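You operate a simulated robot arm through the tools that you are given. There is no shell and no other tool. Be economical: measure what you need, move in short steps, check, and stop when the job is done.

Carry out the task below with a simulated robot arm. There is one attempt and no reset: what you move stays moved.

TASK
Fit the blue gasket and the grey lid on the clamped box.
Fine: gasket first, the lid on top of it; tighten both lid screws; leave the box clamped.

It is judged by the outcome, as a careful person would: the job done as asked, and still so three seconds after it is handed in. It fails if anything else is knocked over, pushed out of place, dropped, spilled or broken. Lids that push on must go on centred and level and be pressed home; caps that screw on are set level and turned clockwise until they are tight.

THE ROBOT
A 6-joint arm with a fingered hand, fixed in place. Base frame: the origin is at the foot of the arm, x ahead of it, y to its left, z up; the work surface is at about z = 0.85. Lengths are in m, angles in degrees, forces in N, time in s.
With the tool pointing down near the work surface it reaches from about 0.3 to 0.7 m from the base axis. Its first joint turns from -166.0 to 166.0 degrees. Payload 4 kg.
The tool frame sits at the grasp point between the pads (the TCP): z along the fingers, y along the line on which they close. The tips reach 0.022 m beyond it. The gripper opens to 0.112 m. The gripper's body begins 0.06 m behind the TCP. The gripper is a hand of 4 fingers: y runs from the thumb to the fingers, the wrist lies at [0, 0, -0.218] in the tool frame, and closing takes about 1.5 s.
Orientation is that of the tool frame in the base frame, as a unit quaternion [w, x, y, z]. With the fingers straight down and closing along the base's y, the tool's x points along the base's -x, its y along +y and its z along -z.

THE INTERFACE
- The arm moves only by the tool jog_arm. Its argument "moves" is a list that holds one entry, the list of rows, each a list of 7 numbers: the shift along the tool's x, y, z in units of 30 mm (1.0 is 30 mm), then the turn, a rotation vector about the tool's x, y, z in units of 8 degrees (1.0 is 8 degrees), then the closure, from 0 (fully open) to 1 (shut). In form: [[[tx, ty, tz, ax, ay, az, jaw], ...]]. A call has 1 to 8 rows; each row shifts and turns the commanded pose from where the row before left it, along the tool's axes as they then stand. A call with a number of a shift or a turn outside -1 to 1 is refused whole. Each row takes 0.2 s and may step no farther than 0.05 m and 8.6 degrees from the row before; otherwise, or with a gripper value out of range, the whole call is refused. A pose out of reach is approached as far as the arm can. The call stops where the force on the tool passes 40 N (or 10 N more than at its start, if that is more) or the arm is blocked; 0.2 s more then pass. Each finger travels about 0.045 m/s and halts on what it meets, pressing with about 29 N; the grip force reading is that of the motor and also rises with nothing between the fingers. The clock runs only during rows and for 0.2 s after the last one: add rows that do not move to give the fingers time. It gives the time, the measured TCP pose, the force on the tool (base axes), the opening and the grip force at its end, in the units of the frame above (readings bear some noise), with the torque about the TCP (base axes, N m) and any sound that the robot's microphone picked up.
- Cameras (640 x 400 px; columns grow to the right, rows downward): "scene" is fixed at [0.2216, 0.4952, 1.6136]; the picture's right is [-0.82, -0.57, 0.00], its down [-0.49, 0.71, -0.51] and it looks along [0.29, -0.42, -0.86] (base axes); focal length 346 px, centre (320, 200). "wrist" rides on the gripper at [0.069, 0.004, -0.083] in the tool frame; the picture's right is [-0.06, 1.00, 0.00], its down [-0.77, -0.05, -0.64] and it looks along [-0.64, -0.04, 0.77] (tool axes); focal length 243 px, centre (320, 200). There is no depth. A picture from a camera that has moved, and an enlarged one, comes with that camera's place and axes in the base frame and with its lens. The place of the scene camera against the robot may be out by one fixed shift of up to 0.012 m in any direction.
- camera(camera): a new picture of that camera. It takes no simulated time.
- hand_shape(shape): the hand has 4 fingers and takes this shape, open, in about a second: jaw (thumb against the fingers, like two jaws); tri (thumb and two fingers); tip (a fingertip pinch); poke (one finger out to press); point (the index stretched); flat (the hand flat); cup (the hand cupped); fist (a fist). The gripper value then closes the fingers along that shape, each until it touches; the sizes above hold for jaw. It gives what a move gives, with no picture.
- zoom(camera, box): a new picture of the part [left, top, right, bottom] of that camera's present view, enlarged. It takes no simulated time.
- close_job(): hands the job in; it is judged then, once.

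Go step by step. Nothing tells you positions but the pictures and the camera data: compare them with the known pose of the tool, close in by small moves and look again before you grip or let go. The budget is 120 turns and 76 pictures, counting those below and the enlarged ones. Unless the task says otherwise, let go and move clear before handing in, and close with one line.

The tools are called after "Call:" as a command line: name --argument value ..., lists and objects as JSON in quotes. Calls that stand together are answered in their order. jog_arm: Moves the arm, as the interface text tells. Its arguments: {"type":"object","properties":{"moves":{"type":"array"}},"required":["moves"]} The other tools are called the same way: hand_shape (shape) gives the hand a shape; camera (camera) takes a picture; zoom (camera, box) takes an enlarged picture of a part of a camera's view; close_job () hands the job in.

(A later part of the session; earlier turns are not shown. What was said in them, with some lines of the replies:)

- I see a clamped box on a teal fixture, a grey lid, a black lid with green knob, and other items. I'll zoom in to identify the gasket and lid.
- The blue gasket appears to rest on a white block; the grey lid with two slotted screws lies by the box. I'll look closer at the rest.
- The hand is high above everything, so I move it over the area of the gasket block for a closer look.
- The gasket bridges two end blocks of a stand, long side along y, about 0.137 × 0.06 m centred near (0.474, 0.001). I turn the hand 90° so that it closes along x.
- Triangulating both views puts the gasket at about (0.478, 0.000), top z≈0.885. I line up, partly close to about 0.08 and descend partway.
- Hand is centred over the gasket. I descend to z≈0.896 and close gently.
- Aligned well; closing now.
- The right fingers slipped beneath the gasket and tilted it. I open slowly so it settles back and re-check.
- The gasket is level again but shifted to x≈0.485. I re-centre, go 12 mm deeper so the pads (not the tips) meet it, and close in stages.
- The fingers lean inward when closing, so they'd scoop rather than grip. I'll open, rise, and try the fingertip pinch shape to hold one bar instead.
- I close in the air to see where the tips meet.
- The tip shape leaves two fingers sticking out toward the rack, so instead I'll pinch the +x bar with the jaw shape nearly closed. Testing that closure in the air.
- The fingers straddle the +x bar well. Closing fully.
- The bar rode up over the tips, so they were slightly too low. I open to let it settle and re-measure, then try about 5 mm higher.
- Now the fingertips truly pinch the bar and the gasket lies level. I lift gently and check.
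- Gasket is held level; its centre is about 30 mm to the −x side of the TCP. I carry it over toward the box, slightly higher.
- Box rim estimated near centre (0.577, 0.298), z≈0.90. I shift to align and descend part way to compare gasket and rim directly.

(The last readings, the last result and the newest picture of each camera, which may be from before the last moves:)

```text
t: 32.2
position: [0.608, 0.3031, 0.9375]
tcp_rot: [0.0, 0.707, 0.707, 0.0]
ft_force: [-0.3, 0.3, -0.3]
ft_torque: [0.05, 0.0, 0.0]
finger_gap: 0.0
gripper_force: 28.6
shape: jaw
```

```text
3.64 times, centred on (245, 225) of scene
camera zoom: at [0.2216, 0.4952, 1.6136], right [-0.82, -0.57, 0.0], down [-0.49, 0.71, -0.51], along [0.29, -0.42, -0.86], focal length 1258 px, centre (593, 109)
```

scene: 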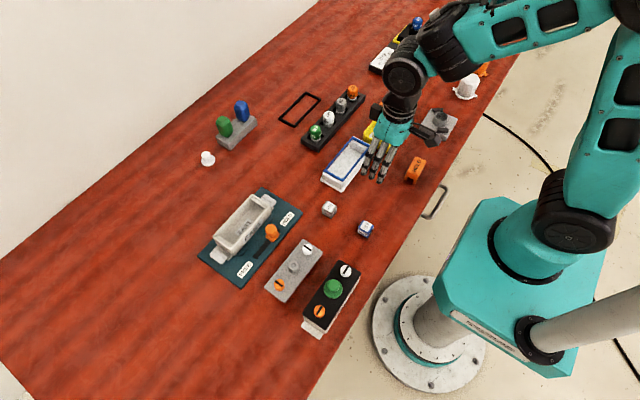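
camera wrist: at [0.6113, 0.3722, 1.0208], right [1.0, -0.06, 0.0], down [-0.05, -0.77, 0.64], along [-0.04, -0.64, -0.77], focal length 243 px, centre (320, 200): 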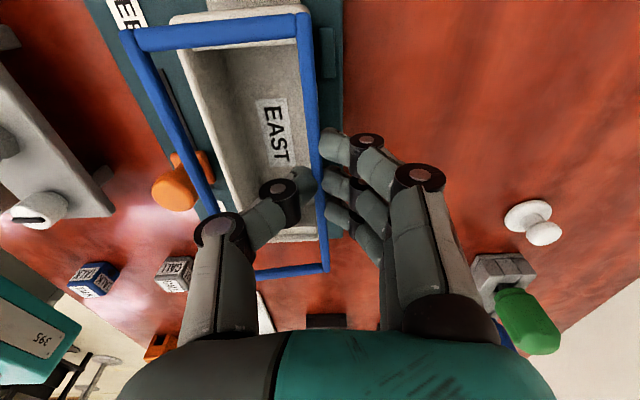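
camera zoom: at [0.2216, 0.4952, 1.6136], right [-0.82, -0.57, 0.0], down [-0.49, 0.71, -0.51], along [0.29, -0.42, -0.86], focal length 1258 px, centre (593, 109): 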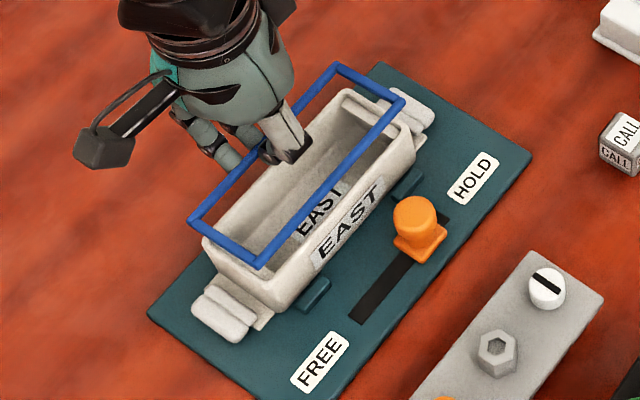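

Call:
zoom --camera "wrist" --box '[110, 0, 350, 150]'

Call:
zoom --camera "scene" --box '[215, 180, 275, 260]'

```text
2.67 times, centred on (230, 75) of wrist
camera zoom: at [0.6113, 0.3722, 1.0208], right [1.0, -0.06, 0.0], down [-0.05, -0.77, 0.64], along [-0.04, -0.64, -0.77], focal length 647 px, centre (560, 533)
```

zoom: 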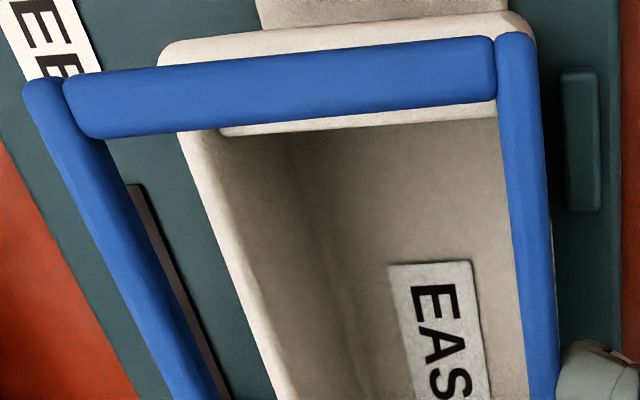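

```text
5.00 times, centred on (245, 220) of scene
camera zoom: at [0.2216, 0.4952, 1.6136], right [-0.82, -0.57, 0.0], down [-0.49, 0.71, -0.51], along [0.29, -0.42, -0.86], focal length 1730 px, centre (695, 100)
```

zoom: 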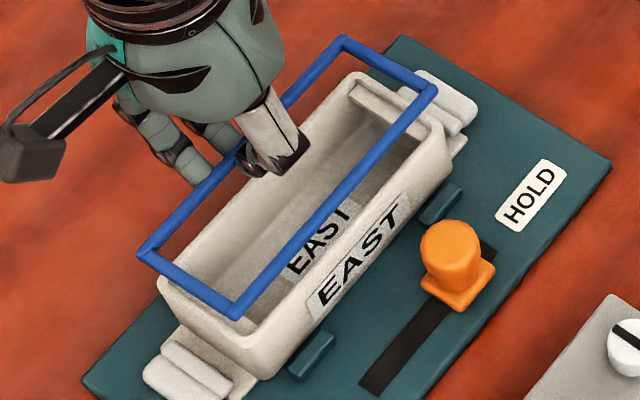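

By both cameras the gasket is now within about 1–2 mm of the rim in plan. I descend in small steps watching the force.

Call:
jog_arm --moves '[[[0, 0, 0.25, 0, 0, 0, 1], [0, 0, 0.2, 0, 0, 0, 1], [0, 0, 0.1, 0, 0, 0, 1], [0, 0, 0, 0, 0, 0, 1]]]'

Call:
zoom --camera "wrist" --box '[110, 0, 350, 290]'

Call:
zoom --camera "scene" --box '[210, 185, 280, 265]'

```text
t: 33.2
position: [0.6071, 0.3028, 0.9209]
tcp_rot: [0.0, 0.707, 0.707, -0.001]
ft_force: [-0.2, 1.1, -0.6]
ft_torque: [0.01, -0.02, 0.0]
finger_gap: 0.0
gripper_force: 29.1
shape: jaw
```

```text
1.38 times, centred on (230, 145) of wrist
camera zoom: at [0.6108, 0.3724, 1.0037], right [1.0, -0.06, 0.0], down [-0.05, -0.77, 0.64], along [-0.04, -0.64, -0.77], focal length 335 px, centre (444, 276)
```

zoom: 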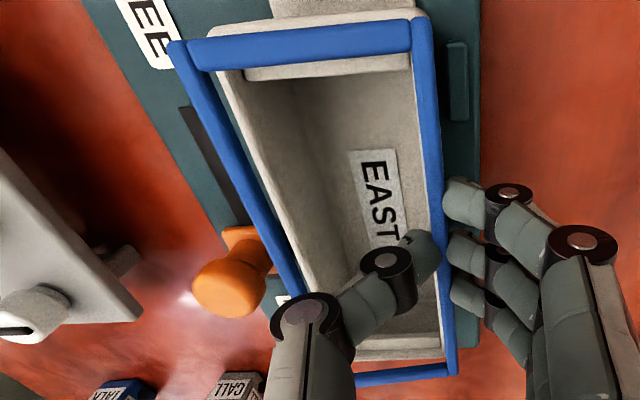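

```text
5.00 times, centred on (245, 225) of scene
camera zoom: at [0.2216, 0.4952, 1.6136], right [-0.82, -0.57, 0.0], down [-0.49, 0.71, -0.51], along [0.29, -0.42, -0.86], focal length 1730 px, centre (695, 75)
```

zoom: 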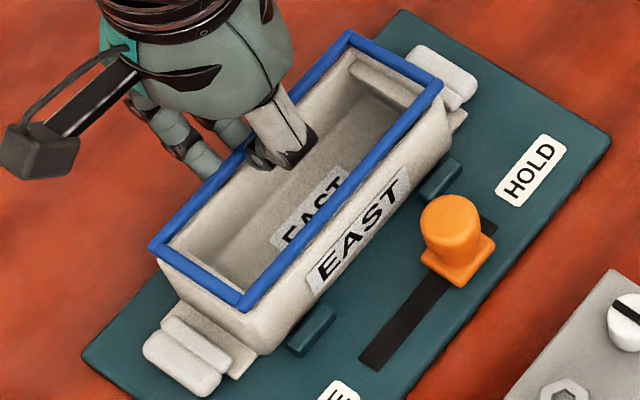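

Call:
jog_arm --moves '[[[0.02, -0.04, 0.15, 0, 0, 0, 1], [0, 0, 0.1, 0, 0, 0, 1], [0, 0, 0, 0, 0, 0, 1]]]'

Call:
zoom --camera "scene" --box '[210, 185, 280, 265]'

```text
t: 34.0
position: [0.6073, 0.3045, 0.9157]
tcp_rot: [0.001, 0.706, 0.708, 0.002]
ft_force: [0.4, -2.5, 17.6]
ft_torque: [0.0, 0.0, -0.01]
finger_gap: 0.0006
gripper_force: 28.6
shape: jaw
```

```text
5.00 times, centred on (245, 225) of scene
camera zoom: at [0.2216, 0.4952, 1.6136], right [-0.82, -0.57, 0.0], down [-0.49, 0.71, -0.51], along [0.29, -0.42, -0.86], focal length 1730 px, centre (695, 75)
```

zoom: 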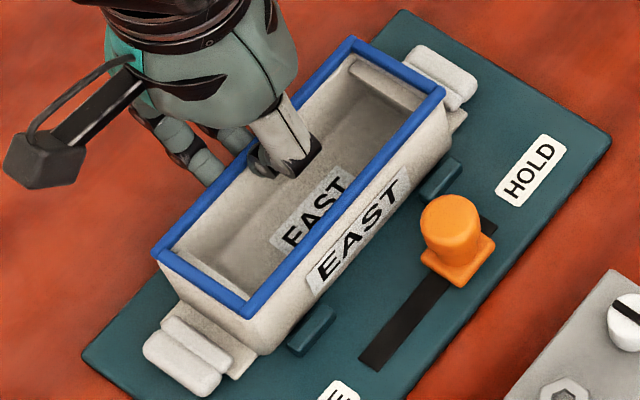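

The tips rest on the rim, with the gasket just above it and aligned. I ease off slightly and open slowly to let the bar settle.

Call:
jog_arm --moves '[[[0, 0, -0.1, 0, 0, 0, 1], [0, 0, 0, 0, 0, 0, 0.98], [0, 0, 0, 0, 0, 0, 0.96], [0, 0, 0, 0, 0, 0, 0.94], [0, 0, 0, 0, 0, 0, 0.92], [0, 0, 0, 0, 0, 0, 0.9], [0, 0, 0, 0, 0, 0, 0.88], [0, 0, 0, 0, 0, 0, 0.85]]]'

Call:
zoom --camera "wrist" --box '[110, 0, 350, 290]'

Call:
zoom --camera "scene" --box '[210, 185, 280, 265]'

```text
t: 35.8
position: [0.6062, 0.3035, 0.9143]
tcp_rot: [0.0, 0.707, 0.707, 0.001]
ft_force: [1.0, 0.2, 0.5]
ft_torque: [0.0, -0.05, 0.01]
finger_gap: 0.0161
gripper_force: 0.0
shape: jaw
```

```text
1.38 times, centred on (230, 145) of wrist
camera zoom: at [0.6093, 0.3727, 0.9991], right [1.0, -0.06, 0.0], down [-0.05, -0.77, 0.64], along [-0.04, -0.64, -0.77], focal length 335 px, centre (444, 276)
```

zoom: 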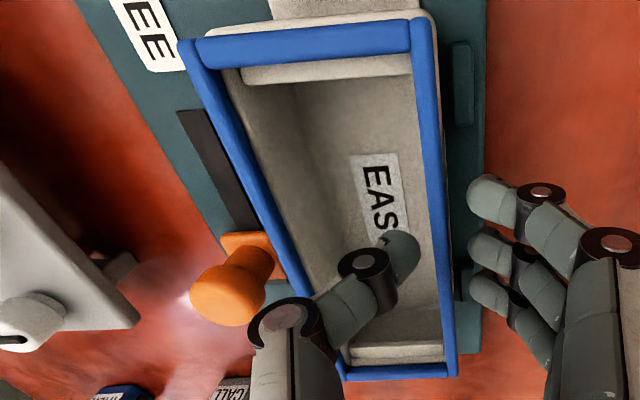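

```text
5.00 times, centred on (245, 225) of scene
camera zoom: at [0.2216, 0.4952, 1.6136], right [-0.82, -0.57, 0.0], down [-0.49, 0.71, -0.51], along [0.29, -0.42, -0.86], focal length 1730 px, centre (695, 75)
```

zoom: 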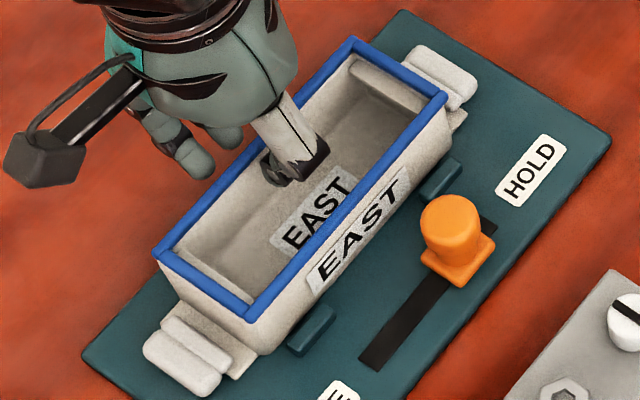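

The gasket has come down onto the rim. I rise straight up and look from above.

Call:
jog_arm --moves '[[[0, 0, -0.3, 0, 0, 0, 0.85], [0, 0, -0.7, 0, 0, 0, 0.85], [0.5, -0.8, -0.9, 0, 0, 0, 0.85], [0.5, 0, -0.9, 0, 0, 0, 0.85], [0.5, 0, 0, 0, 0, 0, 0.85], [0.5, 0, 0, 0, 0, 0, 0.85]]]'

Call:
zoom --camera "wrist" --box '[140, 0, 440, 220]'

Call:
zoom --camera "scene" --box '[205, 180, 285, 270]'

```text
t: 37.2
position: [0.5811, 0.3647, 1.0008]
tcp_rot: [0.0, 0.707, 0.707, 0.0]
ft_force: [-0.2, 0.1, 0.1]
ft_torque: [-0.04, -0.02, -0.03]
finger_gap: 0.0166
gripper_force: 0.0
shape: jaw
```

```text
1.82 times, centred on (290, 110) of wrist
camera zoom: at [0.5854, 0.4334, 1.0832], right [1.0, -0.06, 0.0], down [-0.05, -0.77, 0.64], along [-0.04, -0.64, -0.77], focal length 441 px, centre (374, 364)
```

zoom: 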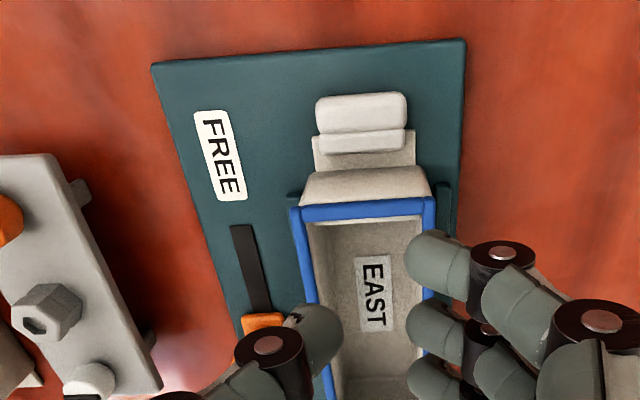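

```text
4.44 times, centred on (245, 225) of scene
camera zoom: at [0.2216, 0.4952, 1.6136], right [-0.82, -0.57, 0.0], down [-0.49, 0.71, -0.51], along [0.29, -0.42, -0.86], focal length 1538 px, centre (653, 89)
```

zoom: 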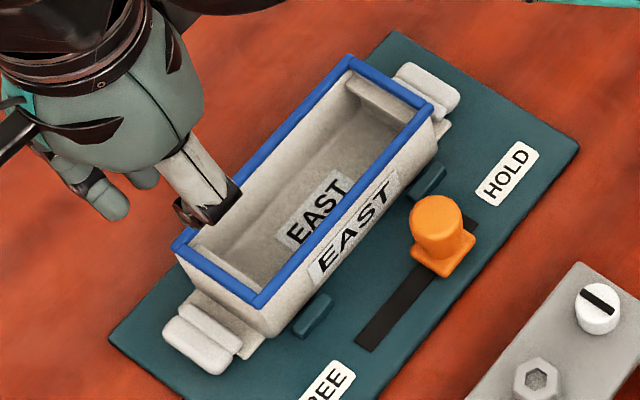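

The gasket sits on the rim, about centred (≈1 mm). Next the grey lid: I move over it to examine it.

Call:
jog_arm --moves '[[[0, -0.9, 0, 0, 0, 0, 0.7], [0, -1, 0, 0, 0, 0, 0.4], [0, -1, 0, 0, 0, 0, 0.2], [0, -1, 0, 0, 0, 0, 0.2], [0, -1, 0, 0, 0, 0, 0.2], [0, -0.7, 0, 0, 0, 0, 0.2], [0, 0, 0, 0, 0, 0, 0.2]]]'

Call:
camera --camera "wrist"

```text
t: 38.8
position: [0.4135, 0.3629, 1.0015]
tcp_rot: [-0.001, 0.707, 0.707, -0.001]
ft_force: [0.2, 0.6, 0.2]
ft_torque: [0.0, 0.0, 0.0]
finger_gap: 0.0893
gripper_force: 0.1
shape: jaw
```

```text
22 pictures are left
camera wrist: at [0.417, 0.4326, 1.0846], right [1.0, -0.06, 0.0], down [-0.05, -0.77, 0.64], along [-0.04, -0.64, -0.77], focal length 243 px, centre (320, 200)
```

wrist: 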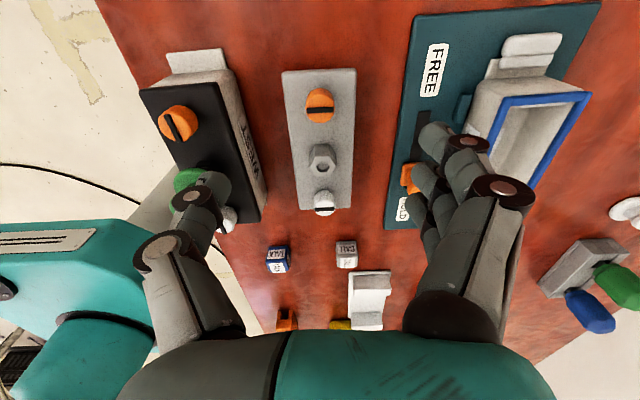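

Call:
zoom --camera "wrist" --box '[260, 50, 380, 230]'

```text
2.22 times, centred on (320, 140) of wrist
camera zoom: at [0.417, 0.4326, 1.0846], right [1.0, -0.06, 0.0], down [-0.05, -0.77, 0.64], along [-0.04, -0.64, -0.77], focal length 539 px, centre (320, 333)
```

zoom: 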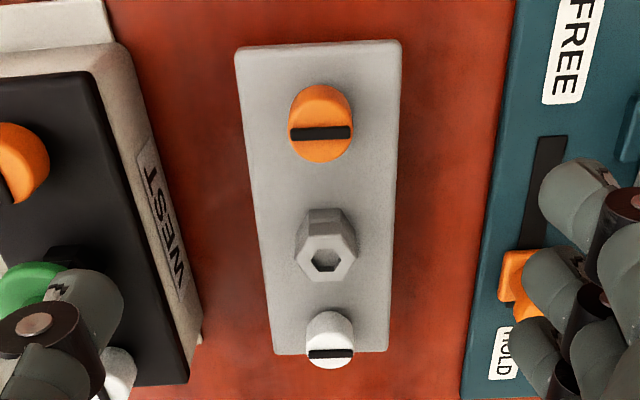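

The lid carries tall screw heads and a tall hex nub, lying near (0.413, 0.317). I'll pinch it by the nub with the tip shape, approaching from above.

Call:
hand_shape --shape "tip"

Call:
jog_arm --moves '[[[-0.8, 0, 0, 0, 0, 0, 0.4], [-0.73, 0, 0.3, 0, 0, 0, 0.62], [0, 0, 0.9, 0, 0, 0, 0.62], [0, 0, 0.9, 0, 0, 0, 0.62], [0, 0, 0, 0, 0, 0, 0.62]]]'

Call:
camera --camera "wrist"

```text
t: 39.7
position: [0.4122, 0.3625, 1.0019]
tcp_rot: [0.001, 0.707, 0.707, 0.0]
ft_force: [0.1, -0.3, -0.2]
ft_torque: [0.01, -0.02, 0.04]
finger_gap: 0.112
gripper_force: 0.1
shape: tip
```

```text
t: 40.9
position: [0.4158, 0.3173, 0.9337]
tcp_rot: [-0.001, 0.707, 0.707, 0.0]
ft_force: [-0.3, -0.2, -1.1]
ft_torque: [-0.01, 0.03, 0.0]
finger_gap: 0.0431
gripper_force: 0.0
shape: tip
```

```text
20 pictures are left
camera wrist: at [0.4185, 0.387, 1.0188], right [1.0, -0.06, 0.0], down [-0.05, -0.77, 0.64], along [-0.04, -0.64, -0.77], focal length 243 px, centre (320, 200)
```

wrist: 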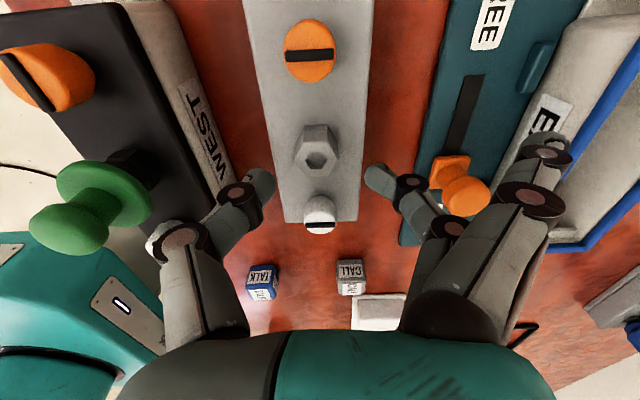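

The lid top is at z≈0.886, nub at about (0.413, 0.3235) with its top ≈0.904. I centre on it, descend to z≈0.912, and close.

Call:
jog_arm --moves '[[[0.2, -0.1, 0.2, 0, 0, 0, 0.62], [0, 0, 0.3, 0, 0, 0, 0.62], [0, 0, 0.22, 0, 0, 0, 0.62], [0, 0, 0, 0, 0, 0, 0.66]]]'

Call:
camera --camera "wrist"

```text
t: 41.9
position: [0.4104, 0.3218, 0.9155]
tcp_rot: [0.0, 0.707, 0.707, 0.0]
ft_force: [0.2, -0.3, -0.5]
ft_torque: [-0.04, 0.01, 0.02]
finger_gap: 0.0386
gripper_force: 0.1
shape: tip
```

```text
19 pictures are left
camera wrist: at [0.4141, 0.3924, 0.9984], right [1.0, -0.06, 0.0], down [-0.05, -0.77, 0.64], along [-0.04, -0.64, -0.77], focal length 243 px, centre (320, 200)
```

wrist: 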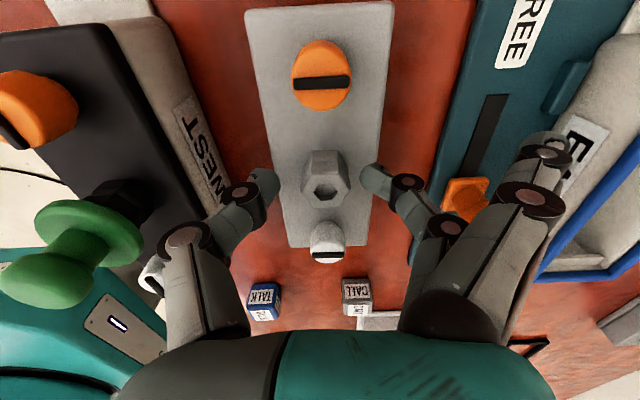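

Call:
jog_arm --moves '[[[0, 0.1, 0.07, 0, 0, 0, 0.7], [0, 0, 0, 0, 0, 0, 0.8], [0, 0, 0, 0, 0, 0, 0.9], [0, 0, 0, 0, 0, 0, 1], [0, 0, 0, 0, 0, 0, 1], [0, 0, 0, 0, 0, 0, 1]]]'

Call:
jog_arm --moves '[[[0, 0, -0.15, 0, 0, 0, 1], [0, 0, -0.3, 0, 0, 0, 1], [0, 0, -0.3, 0, 0, 0, 1], [0, 0, -0.3, 0, 0, 0, 1], [0, 0, 0, 0, 0, 0, 1]]]'

Call:
camera --camera "wrist"

```text
t: 43.3
position: [0.414, 0.3225, 0.9124]
tcp_rot: [0.0, 0.707, 0.707, 0.0]
ft_force: [-0.6, -0.7, 0.1]
ft_torque: [0.04, 0.0, -0.02]
finger_gap: 0.017
gripper_force: 29.2
shape: tip
```

```text
t: 44.5
position: [0.413, 0.3233, 0.9457]
tcp_rot: [0.001, 0.707, 0.707, 0.001]
ft_force: [0.1, 0.3, 0.1]
ft_torque: [-0.01, 0.05, -0.02]
finger_gap: 0.0172
gripper_force: 28.9
shape: tip
```

```text
18 pictures are left
camera wrist: at [0.4166, 0.3929, 1.0282], right [1.0, -0.06, 0.0], down [-0.05, -0.77, 0.64], along [-0.04, -0.64, -0.77], focal length 243 px, centre (320, 200)
```

wrist: 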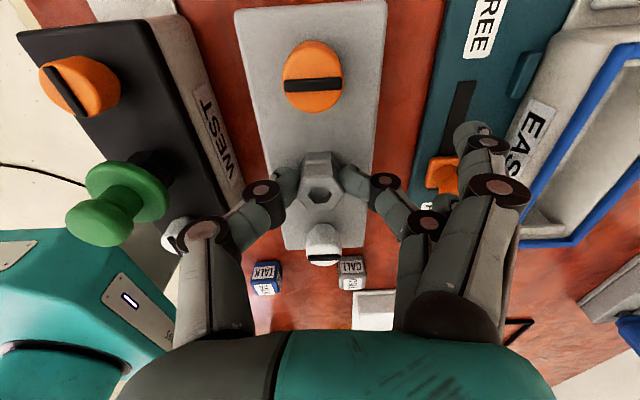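

The lid is firmly pinched by its nub and level. I raise it and carry it over the box.

Call:
jog_arm --moves '[[[0, 0, -0.7, 0, 0, 0, 1], [0, 0.3, -0.7, 0, 0, 0, 1], [-0.15, 0.8, -0.4, 0, 0, 0, 1], [-0.15, 0.9, 0, 0, 0, 0, 1], [-0.15, 0.9, 0, 0, 0, 0, 1], [-0.15, 0.9, 0, 0, 0, 0, 1], [-0.15, 0.9, 0, 0, 0, 0, 1], [0, 0.7, 0, 0, 0, 0, 1]]]'

Call:
jog_arm --moves '[[[0, 0.1, 0, 0, 0, 0, 1], [0, 0, 0, 0, 0, 0, 1]]]'

Call:
zoom --camera "scene" --box '[190, 160, 330, 300]'

```text
t: 46.3
position: [0.5761, 0.3009, 1.0011]
tcp_rot: [0.001, 0.707, 0.707, 0.0]
ft_force: [-0.1, -0.2, -0.8]
ft_torque: [0.01, 0.0, -0.01]
finger_gap: 0.0172
gripper_force: 29.0
shape: tip
```

```text
t: 46.9
position: [0.5796, 0.3001, 0.9991]
tcp_rot: [0.001, 0.707, 0.707, 0.001]
ft_force: [-0.8, -0.2, -1.0]
ft_torque: [0.0, 0.02, 0.01]
finger_gap: 0.0172
gripper_force: 29.5
shape: tip
```

```text
2.86 times, centred on (260, 230) of scene
camera zoom: at [0.2216, 0.4952, 1.6136], right [-0.82, -0.57, 0.0], down [-0.49, 0.71, -0.51], along [0.29, -0.42, -0.86], focal length 989 px, centre (491, 114)
```

zoom: 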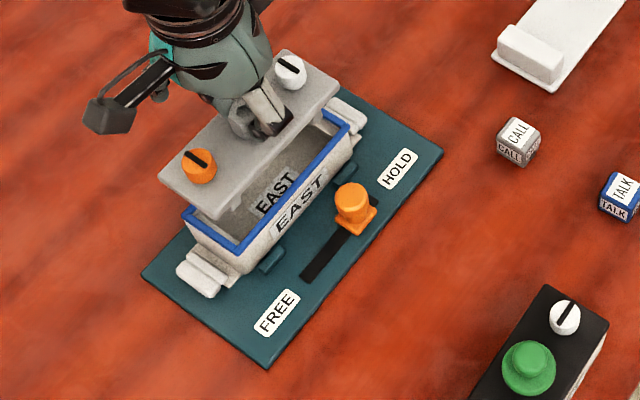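

The lid is over the box, level. I lower 20 mm and check alignment from the wrist.

Call:
jog_arm --moves '[[[0.03, -0.05, 0.3, 0, 0, 0, 1], [0, 0, 0.3, 0, 0, 0, 1], [0, 0, 0.1, 0, 0, 0, 1], [0, 0, 0, 0, 0, 0, 1]]]'

Call:
camera --camera "wrist"

Call:
zoom --camera "scene" --box '[210, 180, 280, 270]'

```text
t: 47.9
position: [0.5756, 0.3018, 0.9781]
tcp_rot: [-0.001, 0.707, 0.707, 0.0]
ft_force: [0.3, 0.2, -1.8]
ft_torque: [-0.01, -0.02, 0.01]
finger_gap: 0.0172
gripper_force: 28.8
shape: tip
```

```text
16 pictures are left
camera wrist: at [0.5804, 0.3709, 1.0617], right [1.0, -0.06, 0.0], down [-0.05, -0.77, 0.64], along [-0.04, -0.64, -0.77], focal length 243 px, centre (320, 200)
```

wrist: 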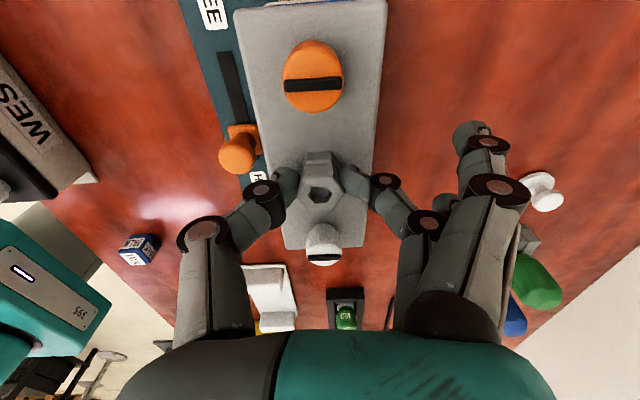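

```text
4.44 times, centred on (245, 225) of scene
camera zoom: at [0.2216, 0.4952, 1.6136], right [-0.82, -0.57, 0.0], down [-0.49, 0.71, -0.51], along [0.29, -0.42, -0.86], focal length 1538 px, centre (653, 89)
```

zoom: 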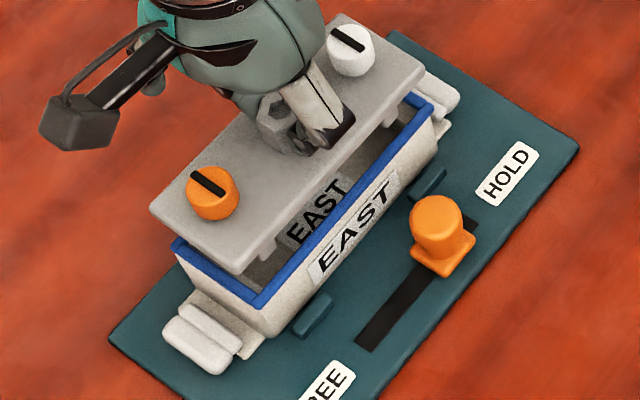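

Nearly aligned; I nudge 2 mm toward +x and lower further in small steps, watching the force.

Call:
jog_arm --moves '[[[0, 0.07, 0.25, 0, 0, 0, 1], [0, 0, 0.25, 0, 0, 0, 1], [0, 0, 0.1, 0, 0, 0, 1], [0, 0, 0, 0, 0, 0, 1]]]'

Call:
zoom --camera "scene" --box '[210, 180, 280, 270]'

```text
t: 48.9
position: [0.5795, 0.3013, 0.9599]
tcp_rot: [0.0, 0.707, 0.708, 0.0]
ft_force: [0.2, -0.6, -2.0]
ft_torque: [-0.01, 0.01, -0.02]
finger_gap: 0.0172
gripper_force: 28.9
shape: tip
```

```text
4.44 times, centred on (245, 225) of scene
camera zoom: at [0.2216, 0.4952, 1.6136], right [-0.82, -0.57, 0.0], down [-0.49, 0.71, -0.51], along [0.29, -0.42, -0.86], focal length 1538 px, centre (653, 89)
```

zoom: 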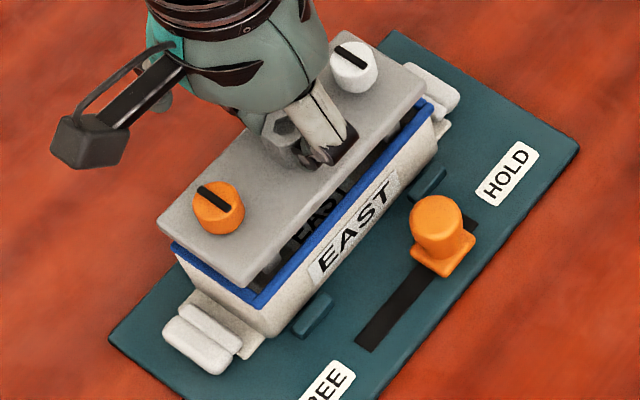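

Alignment is within about 1 mm. Continuing down gently.

Call:
jog_arm --moves '[[[0, 0, 0.2, 0, 0, 0, 1], [0, 0, 0.1, 0, 0, 0, 1], [0, 0, 0, 0, 0, 0, 1]]]'

Call:
jog_arm --moves '[[[0, 0, 0.08, 0, 0, 0, 1], [0, 0, 0.05, 0, 0, 0, 1], [0, 0, 0, 0, 0, 0, 1]]]'

```text
t: 49.7
position: [0.5784, 0.3006, 0.9511]
tcp_rot: [0.0, 0.707, 0.707, 0.001]
ft_force: [0.4, -0.4, -2.6]
ft_torque: [0.02, 0.0, -0.03]
finger_gap: 0.0171
gripper_force: 28.9
shape: tip
```

```text
t: 50.5
position: [0.5784, 0.3019, 0.9462]
tcp_rot: [0.0, 0.707, 0.707, 0.0]
ft_force: [-0.6, -0.7, -1.7]
ft_torque: [0.0, -0.01, 0.0]
finger_gap: 0.017
gripper_force: 28.6
shape: tip
```

Call:
jog_arm --moves '[[[0, 0, 0.06, 0, 0, 0, 1], [0, 0, 0.05, 0, 0, 0, 1], [0, 0, 0, 0, 0, 0, 1]]]'

Call:
jog_arm --moves '[[[0, 0, 0.05, 0, 0, 0, 1], [0, 0, 0.05, 0, 0, 0, 1], [0, 0, 0, 0, 0, 0, 1]]]'

Call:
zoom --camera "scene" --box '[210, 180, 280, 270]'

```text
t: 51.3
position: [0.5781, 0.3022, 0.9443]
tcp_rot: [0.0, 0.707, 0.707, 0.0]
ft_force: [-1.9, 0.0, 4.3]
ft_torque: [0.0, 0.01, -0.01]
finger_gap: 0.017
gripper_force: 28.8
shape: tip
```

```text
t: 52.1
position: [0.5788, 0.3016, 0.942]
tcp_rot: [-0.001, 0.707, 0.707, 0.001]
ft_force: [-4.0, -0.7, 21.5]
ft_torque: [0.01, 0.1, 0.02]
finger_gap: 0.0182
gripper_force: 29.0
shape: tip
```

```text
4.44 times, centred on (245, 225) of scene
camera zoom: at [0.2216, 0.4952, 1.6136], right [-0.82, -0.57, 0.0], down [-0.49, 0.71, -0.51], along [0.29, -0.42, -0.86], focal length 1538 px, centre (653, 89)
```

zoom: 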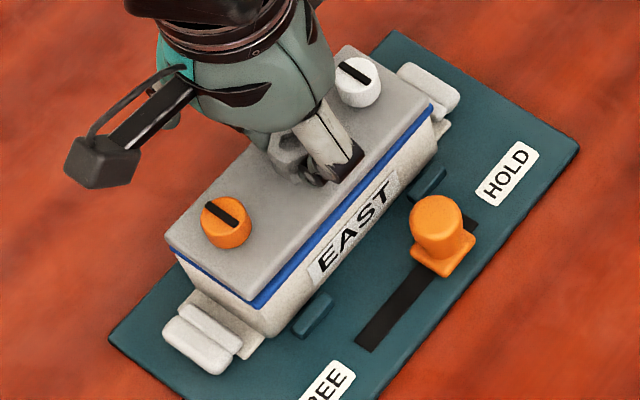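

The lid is seated level on the gasket and centred. I release the nub, rise, and move over the white screw (y≈0.255).

Call:
jog_arm --moves '[[[0, 0, -0.05, 0, 0, 0, 0.9], [0, 0, 0, 0, 0, 0, 0.75], [0, 0, 0, 0, 0, 0, 0.62], [0, 0, -0.5, 0, 0, 0, 0.62], [0, 0, -0.6, 0, 0, 0, 0.62], [-0.8, 0, 0, 0, 0, 0, 0.62], [-0.77, 0, 0, 0, 0, 0, 0.62], [0, 0, 0, 0, 0, 0, 0.62]]]'

Call:
camera --camera "wrist"

```text
t: 53.9
position: [0.5796, 0.2536, 0.9769]
tcp_rot: [0.001, 0.707, 0.707, 0.001]
ft_force: [-0.3, -0.7, -0.3]
ft_torque: [-0.01, 0.0, 0.02]
finger_gap: 0.042
gripper_force: 0.1
shape: tip
```

```text
12 pictures are left
camera wrist: at [0.5835, 0.3235, 1.0589], right [1.0, -0.06, 0.0], down [-0.05, -0.77, 0.64], along [-0.04, -0.64, -0.77], focal length 243 px, centre (320, 200)
```

wrist: 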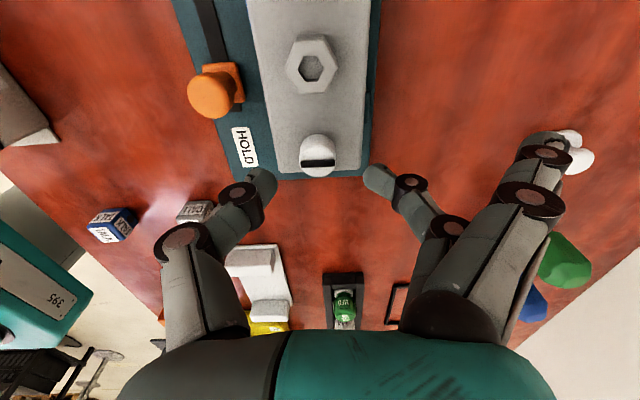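

Call:
jog_arm --moves '[[[-0.2, -0.09, 0.3, 0, 0, 0, 0.62], [0, 0, 0.4, 0, 0, 0, 0.62], [0, 0, 0.35, 0, 0, 0, 0.62], [0, 0, 0, 0, 0, 0, 0.68]]]'

Call:
camera --camera "wrist"

```text
t: 54.9
position: [0.577, 0.2493, 0.9426]
tcp_rot: [0.0, 0.706, 0.708, 0.0]
ft_force: [0.2, -0.1, 0.3]
ft_torque: [0.01, -0.01, 0.0]
finger_gap: 0.0365
gripper_force: 0.0
shape: tip
```

```text
11 pictures are left
camera wrist: at [0.5811, 0.318, 1.027], right [1.0, -0.06, 0.0], down [-0.05, -0.77, 0.64], along [-0.04, -0.64, -0.77], focal length 243 px, centre (320, 200)
```

wrist: 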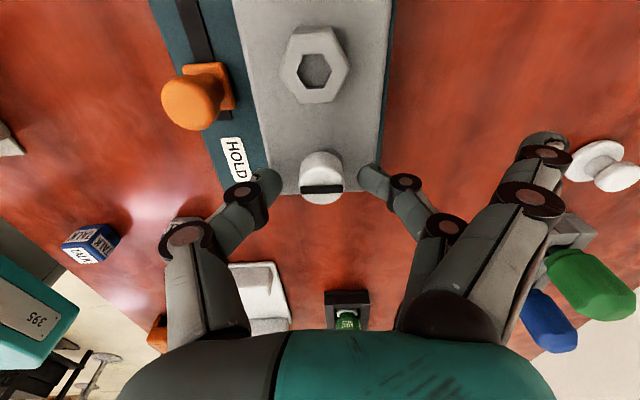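

Well positioned over the white screw. I close on it and turn clockwise.

Call:
jog_arm --moves '[[[-0.07, 0, 0, 0, 0, 0, 0.75], [0, 0, 0, 0, 0, 0, 0.85], [0, 0, 0, 0, 0, 0, 0.95], [0, 0, 0, 0, 0, 0, 1], [0, 0, 0, 0, 0, 0, 1], [0, 0, 0, 0, 0, 0, 1]]]'

Call:
jog_arm --moves '[[[0, 0, 0, 0, 0, 0.7, 1], [0, 0, 0, 0, 0, 0.9, 1], [0, 0, 0, 0, 0, 0.9, 1], [0, 0, 0, 0, 0, 0.9, 1], [0, 0, 0, 0, 0, 0.9, 1]]]'

```text
t: 56.3
position: [0.5774, 0.2467, 0.944]
tcp_rot: [0.0, 0.707, 0.707, 0.0]
ft_force: [0.1, 0.0, -0.2]
ft_torque: [0.0, 0.0, -0.01]
finger_gap: 0.0141
gripper_force: 28.6
shape: tip
```

```text
t: 57.5
position: [0.5771, 0.2458, 0.9431]
tcp_rot: [-0.001, 0.885, 0.465, -0.001]
ft_force: [0.4, -0.1, -0.3]
ft_torque: [0.0, -0.04, 0.02]
finger_gap: 0.0141
gripper_force: 29.0
shape: tip
```

Call:
jog_arm --moves '[[[0, 0, 0, 0, 0, 0.9, 1], [0, 0, 0, 0, 0, 0.9, 1], [0, 0, 0, 0, 0, 0.9, 1], [0, 0, 0, 0, 0, 0.9, 1], [0, 0, 0, 0, 0, 0.9, 1], [0, 0, 0, 0, 0, 0.9, 1], [0, 0, 0, 0, 0, 0.9, 1]]]'

Call:
camera --camera "wrist"

```text
t: 59.1
position: [0.577, 0.247, 0.944]
tcp_rot: [-0.001, 0.999, 0.044, 0.001]
ft_force: [-2.2, 7.4, 1.8]
ft_torque: [0.28, 0.05, 0.05]
finger_gap: 0.014
gripper_force: 29.3
shape: tip
```

```text
10 pictures are left
camera wrist: at [0.6455, 0.2485, 1.0279], right [0.03, -1.0, 0.0], down [-0.77, -0.02, 0.64], along [-0.64, -0.02, -0.77], focal length 243 px, centre (320, 200)
```

wrist: 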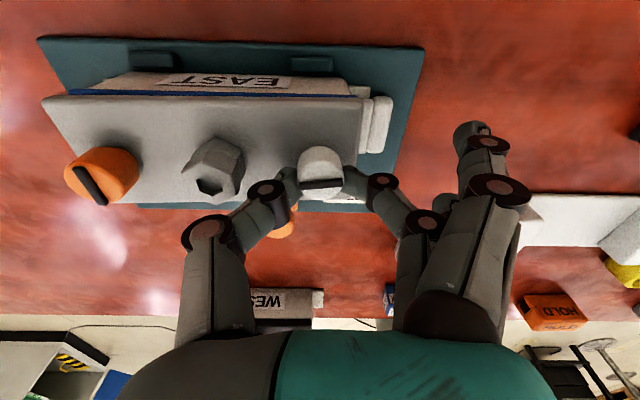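

The screw turned 85° with the hand. I continue clockwise watching for tightness.

Call:
jog_arm --moves '[[[0, 0, 0, 0, 0, 0.9, 1], [0, 0, 0, 0, 0, 0.9, 1], [0, 0, 0, 0, 0, 0.9, 1]]]'

Call:
jog_arm --moves '[[[0, 0, 0, 0, 0, 0.9, 1], [0, 0, 0, 0, 0, 0.9, 1], [0, 0, 0, 0, 0, 0.9, 1]]]'

```text
t: 59.9
position: [0.5768, 0.2469, 0.9448]
tcp_rot: [0.0, 0.99, -0.143, 0.0]
ft_force: [-7.2, 12.9, 9.6]
ft_torque: [0.28, 0.06, 0.24]
finger_gap: 0.0131
gripper_force: 29.1
shape: tip
```

```text
t: 60.7
position: [0.5746, 0.2499, 0.9434]
tcp_rot: [0.0, 0.946, -0.323, -0.001]
ft_force: [-21.5, 29.2, 11.4]
ft_torque: [0.43, 0.21, 0.36]
finger_gap: 0.0123
gripper_force: 29.4
shape: tip
```

Torque and side force now rise; I release the head and look.

Call:
jog_arm --moves '[[[0, 0, 0, 0, 0, 0, 0.9], [0, 0, 0, 0, 0, 0, 0.75], [0, 0, 0, 0, 0, 0, 0.65], [0, 0, 0, 0, 0, 0, 0.62], [0, 0, -0.5, 0, 0, 0, 0.62], [0, 0, -0.5, 0, 0, 0, 0.62], [0, 0, -0.5, 0, 0, 0, 0.62]]]'

Call:
camera --camera "wrist"

```text
t: 62.3
position: [0.5769, 0.2479, 0.989]
tcp_rot: [0.001, 0.946, -0.325, -0.001]
ft_force: [-0.7, -0.1, -0.8]
ft_torque: [0.02, 0.04, -0.03]
finger_gap: 0.0421
gripper_force: 0.1
shape: tip
```

```text
9 pictures are left
camera wrist: at [0.6279, 0.2007, 1.0719], right [-0.66, -0.75, 0.0], down [-0.57, 0.51, 0.64], along [-0.48, 0.43, -0.77], focal length 243 px, centre (320, 200)
```

wrist: 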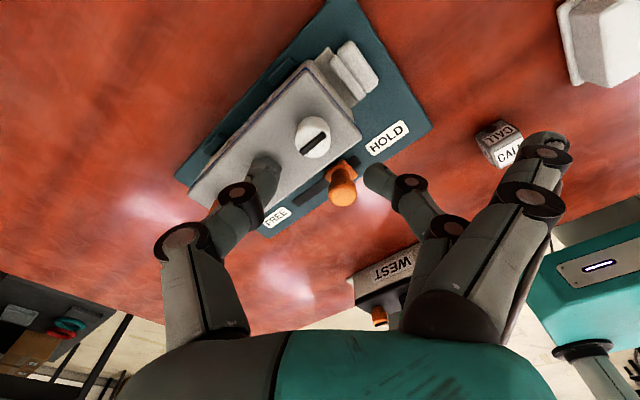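

The white screw's slot now lies along y: exactly 90° from the start, the same as on the finished WEST lid, and the hand slipped beyond that, so it is tight. Now I rotate back to prepare for the orange screw.

Call:
jog_arm --moves '[[[0, 0, -0.3, 0, 0, -1, 0.62], [0, 0, 0, 0, 0, -1, 0.62], [0, 0, 0, 0, 0, -1, 0.62], [0, 0, 0, 0, 0, -1, 0.62], [0, 0, 0, 0, 0, -1, 0.62], [0, 0, 0, 0, 0, -1, 0.62], [0, 0, 0, 0, 0, -1, 0.62], [0, 0, 0, 0, 0, -1, 0.62]]]'

Call:
jog_arm --moves '[[[0, 0, 0, 0, 0, -1, 0.62], [0, 0, 0, 0, 0, -1, 0.62], [0, 0, 0, 0, 0, -1, 0.62], [0, 0, 0, 0, 0, -1, 0.62], [0, 0, 0, 0, 0, -1, 0.62], [0, 0, 0, 0, 0, -1, 0.62], [0, 0, 0, 0, 0, -1, 0.62], [0, 0, 0, 0, 0, -1, 0.62]]]'

Call:
jog_arm --moves '[[[0, 0, 0, 0, 0, -1, 0.62], [0, 0, 0, 0, 0, -1, 0.62], [0, 0, 0, 0, 0, -1, 0.62], [0, 0, 0, 0, 0, -1, 0.62], [0, 0, 0, 0, 0, -1, 0.62], [0, 0, 0, 0, 0, -1, 0.62], [0, 0, 0, 0, 0, -1, 0.62], [0, 0, 0, 0, 0, -1, 0.62]]]'

Call:
jog_arm --moves '[[[0, 0, 0, 0, 0, -1, 0.62], [0, 0, 0, 0, 0, -1, 0.62], [0, 0, 0, 0, 0, -1, 0.62], [0, 0, 0, 0, 0, -0.25, 0.62], [0, 0, 0, 0, 0, 0, 0.62]]]'

```text
t: 64.1
position: [0.5774, 0.248, 0.9978]
tcp_rot: [0.0, 0.974, 0.227, 0.001]
ft_force: [0.6, 0.1, -0.6]
ft_torque: [0.0, -0.01, -0.04]
finger_gap: 0.0419
gripper_force: 0.0
shape: tip
```

```text
t: 65.9
position: [0.5769, 0.2455, 0.9979]
tcp_rot: [0.0, 0.707, 0.708, 0.0]
ft_force: [0.9, -0.3, 0.2]
ft_torque: [0.0, -0.02, 0.01]
finger_gap: 0.0418
gripper_force: 0.0
shape: tip
```

```text
t: 67.7
position: [0.5769, 0.2464, 0.9979]
tcp_rot: [-0.001, 0.223, 0.975, 0.0]
ft_force: [0.2, -0.2, -0.2]
ft_torque: [0.0, -0.01, -0.03]
finger_gap: 0.0417
gripper_force: 0.1
shape: tip
```

```text
t: 68.9
position: [0.5773, 0.2474, 0.9979]
tcp_rot: [0.0, -0.001, 1.0, 0.0]
ft_force: [-0.3, 0.1, 0.5]
ft_torque: [0.02, 0.0, -0.01]
finger_gap: 0.0421
gripper_force: 0.0
shape: tip
```

Call:
jog_arm --moves '[[[0, 0.9, 0, 0, 0, 0, 0.62], [0, 0.9, 0, 0, 0, 0, 0.62], [0, 0.9, 0, 0, 0, 0, 0.62], [0, 0.75, 0.3, 0, 0, 0, 0.62], [0, 0, 0.4, 0, 0, 0, 0.62], [0, 0, 0, 0, 0, 0, 0.62]]]'

Call:
camera --camera "wrist"

```text
t: 70.3
position: [0.576, 0.3504, 0.9756]
tcp_rot: [-0.001, 0.0, 1.0, 0.0]
ft_force: [-1.0, -0.7, -0.5]
ft_torque: [0.0, 0.01, 0.03]
finger_gap: 0.0422
gripper_force: 0.1
shape: tip
```

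```text
8 pictures are left
camera wrist: at [0.5061, 0.3544, 1.06], right [0.06, 1.0, 0.0], down [0.77, -0.05, 0.64], along [0.64, -0.04, -0.77], focal length 243 px, centre (320, 200)
```

wrist: 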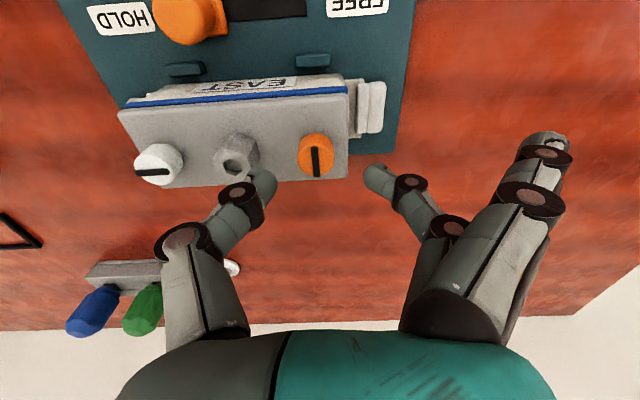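

Orange screw is at about (0.578, 0.347). I rotate another −90° so the thumb stays away from the nub, then descend.

Call:
jog_arm --moves '[[[-0.05, -0.1, 0, 0, 0, -1, 0.62], [0, 0, 0, 0, 0, -1, 0.62], [0, 0, 0, 0, 0, -1, 0.62], [0, 0, 0, 0, 0, -1, 0.62], [0, 0, 0, 0, 0, -1, 0.62], [0, 0, 0, 0, 0, -1, 0.62], [0, 0, 0, 0, 0, -1, 0.62], [0, 0, 0, 0, 0, -1, 0.62]]]'

Call:
jog_arm --moves '[[[0, 0, 0, 0, 0, -1, 0.62], [0, 0, 0, 0, 0, -1, 0.62], [0, 0, 0, 0, 0, -1, 0.62], [0, 0, 0.3, 0, 0, -0.25, 0.62], [0, 0, 0.4, 0, 0, 0, 0.62], [0, 0, 0.35, 0, 0, 0, 0.62], [0, 0, 0, 0, 0, 0, 0.68]]]'

Call:
camera --camera "wrist"

```text
t: 72.1
position: [0.5776, 0.3483, 0.9769]
tcp_rot: [0.0, -0.531, 0.847, 0.0]
ft_force: [-0.4, -0.4, -0.5]
ft_torque: [-0.01, -0.02, 0.02]
finger_gap: 0.0422
gripper_force: 0.1
shape: tip
```

```text
t: 73.7
position: [0.5789, 0.3469, 0.9444]
tcp_rot: [0.0, -0.707, 0.707, 0.001]
ft_force: [0.3, 1.0, 0.3]
ft_torque: [0.02, 0.03, 0.01]
finger_gap: 0.0366
gripper_force: 0.1
shape: tip
```

```text
7 pictures are left
camera wrist: at [0.5729, 0.2776, 1.0283], right [-1.0, 0.06, 0.0], down [0.05, 0.77, 0.64], along [0.04, 0.64, -0.77], focal length 243 px, centre (320, 200)
```

wrist: 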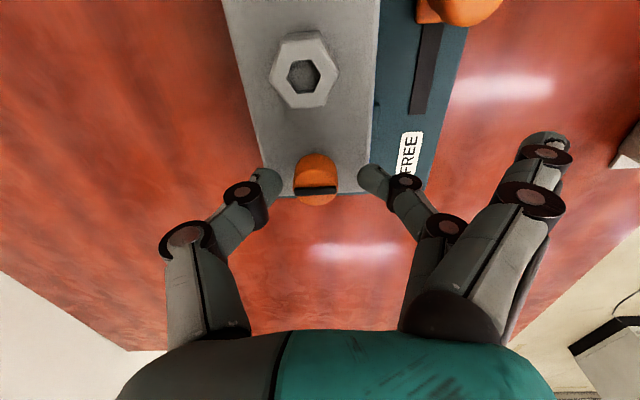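

Same alignment as for the white one. Close and turn clockwise.

Call:
jog_arm --moves '[[[-0.07, -0.05, 0, 0, 0, 0, 0.75], [0, 0, 0, 0, 0, 0, 0.85], [0, 0, 0, 0, 0, 0, 0.95], [0, 0, 0, 0, 0, 0, 1], [0, 0, 0, 0, 0, 0, 1], [0, 0, 0, 0, 0, 0, 1]]]'

Call:
jog_arm --moves '[[[0, 0, 0, 0, 0, 0.8, 1], [0, 0, 0, 0, 0, 0.9, 1], [0, 0, 0, 0, 0, 0.9, 1], [0, 0, 0, 0, 0, 0.9, 1], [0, 0, 0, 0, 0, 0.9, 1], [0, 0, 0, 0, 0, 0.9, 1], [0, 0, 0, 0, 0, 0.9, 1], [0, 0, 0, 0, 0, 0.9, 1]]]'

Call:
jog_arm --moves '[[[0, 0, 0, 0, 0, 0.9, 1], [0, 0, 0, 0, 0, 0.9, 1], [0, 0, 0, 0, 0, 0.9, 1], [0, 0, 0, 0, 0, 0.9, 1], [0, 0, 0, 0, 0, 0.9, 1]]]'

```text
t: 75.1
position: [0.5797, 0.3494, 0.9449]
tcp_rot: [0.0, -0.707, 0.707, 0.001]
ft_force: [-0.2, 2.7, -0.5]
ft_torque: [0.06, 0.01, 0.01]
finger_gap: 0.0148
gripper_force: 29.0
shape: tip
```

```text
t: 76.9
position: [0.5809, 0.347, 0.9448]
tcp_rot: [0.0, -0.285, 0.959, -0.001]
ft_force: [0.5, 5.6, 0.1]
ft_torque: [0.12, 0.0, 0.0]
finger_gap: 0.0148
gripper_force: 29.6
shape: tip
```

```text
t: 78.1
position: [0.5803, 0.3487, 0.9448]
tcp_rot: [0.0, 0.025, 1.0, 0.0]
ft_force: [0.8, -0.9, 0.3]
ft_torque: [0.02, -0.03, 0.06]
finger_gap: 0.0145
gripper_force: 28.8
shape: tip
```

Call:
jog_arm --moves '[[[0, 0, 0, 0, 0, 0.8, 1], [0, 0, 0, 0, 0, 0.8, 1], [0, 0, 0, 0, 0, 0.8, 1]]]'

Call:
jog_arm --moves '[[[0, 0, 0, 0, 0, 0.8, 1], [0, 0, 0, 0, 0, 0.8, 1]]]'

```text
t: 78.9
position: [0.5793, 0.3486, 0.9452]
tcp_rot: [0.0, 0.192, 0.981, 0.0]
ft_force: [3.2, -1.7, 1.1]
ft_torque: [0.03, -0.04, 0.2]
finger_gap: 0.014
gripper_force: 29.2
shape: tip
```

```text
t: 79.5
position: [0.58, 0.3476, 0.9461]
tcp_rot: [0.001, 0.302, 0.953, 0.0]
ft_force: [4.9, -9.2, 1.8]
ft_torque: [-0.11, -0.13, 0.13]
finger_gap: 0.0131
gripper_force: 29.1
shape: tip
```

Torque built up and the grip began to slip past the stop, as with the white screw. I release, rise, and check.

Call:
jog_arm --moves '[[[0, 0, 0, 0, 0, 0, 0.9], [0, 0, 0, 0, 0, 0, 0.75], [0, 0, 0, 0, 0, 0, 0.62], [0, 0, 0, 0, 0, 0, 0.55], [0, 0, -0.5, 0, 0, 0, 0.55], [0, 0, -0.8, 0, 0, 0, 0.55], [0, 0, -0.8, 0, 0, 0, 0.55], [0, 0, -0.8, 0, 0, 0, 0.55]]]'

Call:
camera --camera "wrist"

Call:
zoom --camera "scene" --box '[205, 180, 285, 270]'

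```text
t: 81.3
position: [0.5787, 0.3474, 1.0318]
tcp_rot: [0.0, 0.299, 0.954, 0.0]
ft_force: [-0.1, 0.1, 0.8]
ft_torque: [-0.01, 0.01, 0.03]
finger_gap: 0.0498
gripper_force: 0.0
shape: tip
```

```text
6 pictures are left
camera wrist: at [0.5243, 0.3904, 1.1155], right [0.62, 0.78, 0.0], down [0.6, -0.48, 0.64], along [0.5, -0.4, -0.77], focal length 243 px, centre (320, 200)
```

wrist: 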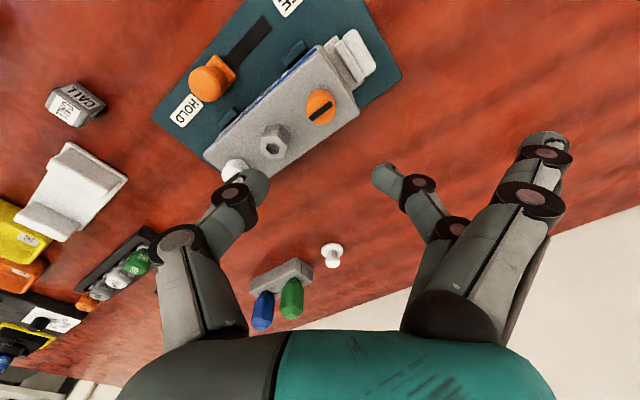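

```text
4.44 times, centred on (245, 225) of scene
camera zoom: at [0.2216, 0.4952, 1.6136], right [-0.82, -0.57, 0.0], down [-0.49, 0.71, -0.51], along [0.29, -0.42, -0.86], focal length 1538 px, centre (653, 89)
```

zoom: 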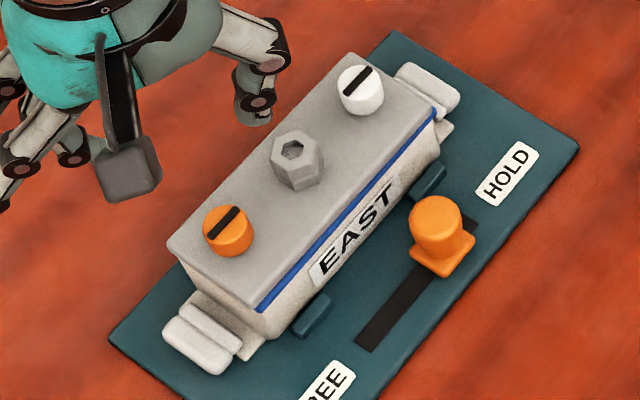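

Call:
zoom --camera "scene" --box '[222, 215, 262, 260]'

Call:
zoom --camera "wrist" --box '[190, 30, 390, 190]'

```text
8.89 times, centred on (242, 238) of scene
camera zoom: at [0.2216, 0.4952, 1.6136], right [-0.82, -0.57, 0.0], down [-0.49, 0.71, -0.51], along [0.29, -0.42, -0.86], focal length 3076 px, centre (1013, -133)
```

zoom: 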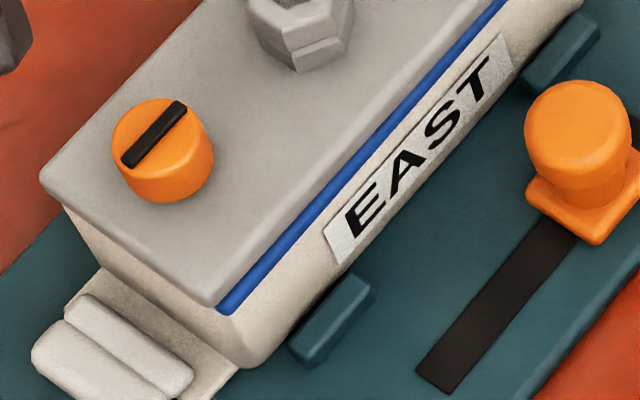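

```text
2.50 times, centred on (290, 110) of wrist
camera zoom: at [0.5243, 0.3904, 1.1155], right [0.62, 0.78, 0.0], down [0.6, -0.48, 0.64], along [0.5, -0.4, -0.77], focal length 606 px, centre (395, 425)
```

zoom: 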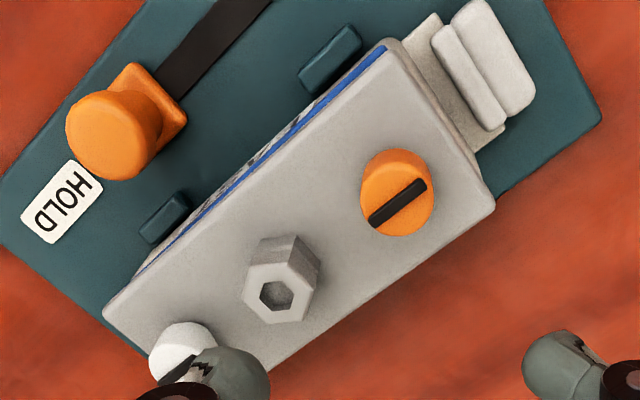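

Both slots are aligned along the lid at their stops. The lid is level on the gasket, the box is still clamped at HOLD, and the hand is clear at z≈1.03, so I hand in.

Call:
close_job

```text
The job is handed in.
```

I fitted the blue gasket and then the grey lid on the EAST box, turned both lid screws clockwise to their stops, and left the box clamped. The lid is level, and the lid and gasket are within about 1–2 mm of each other.
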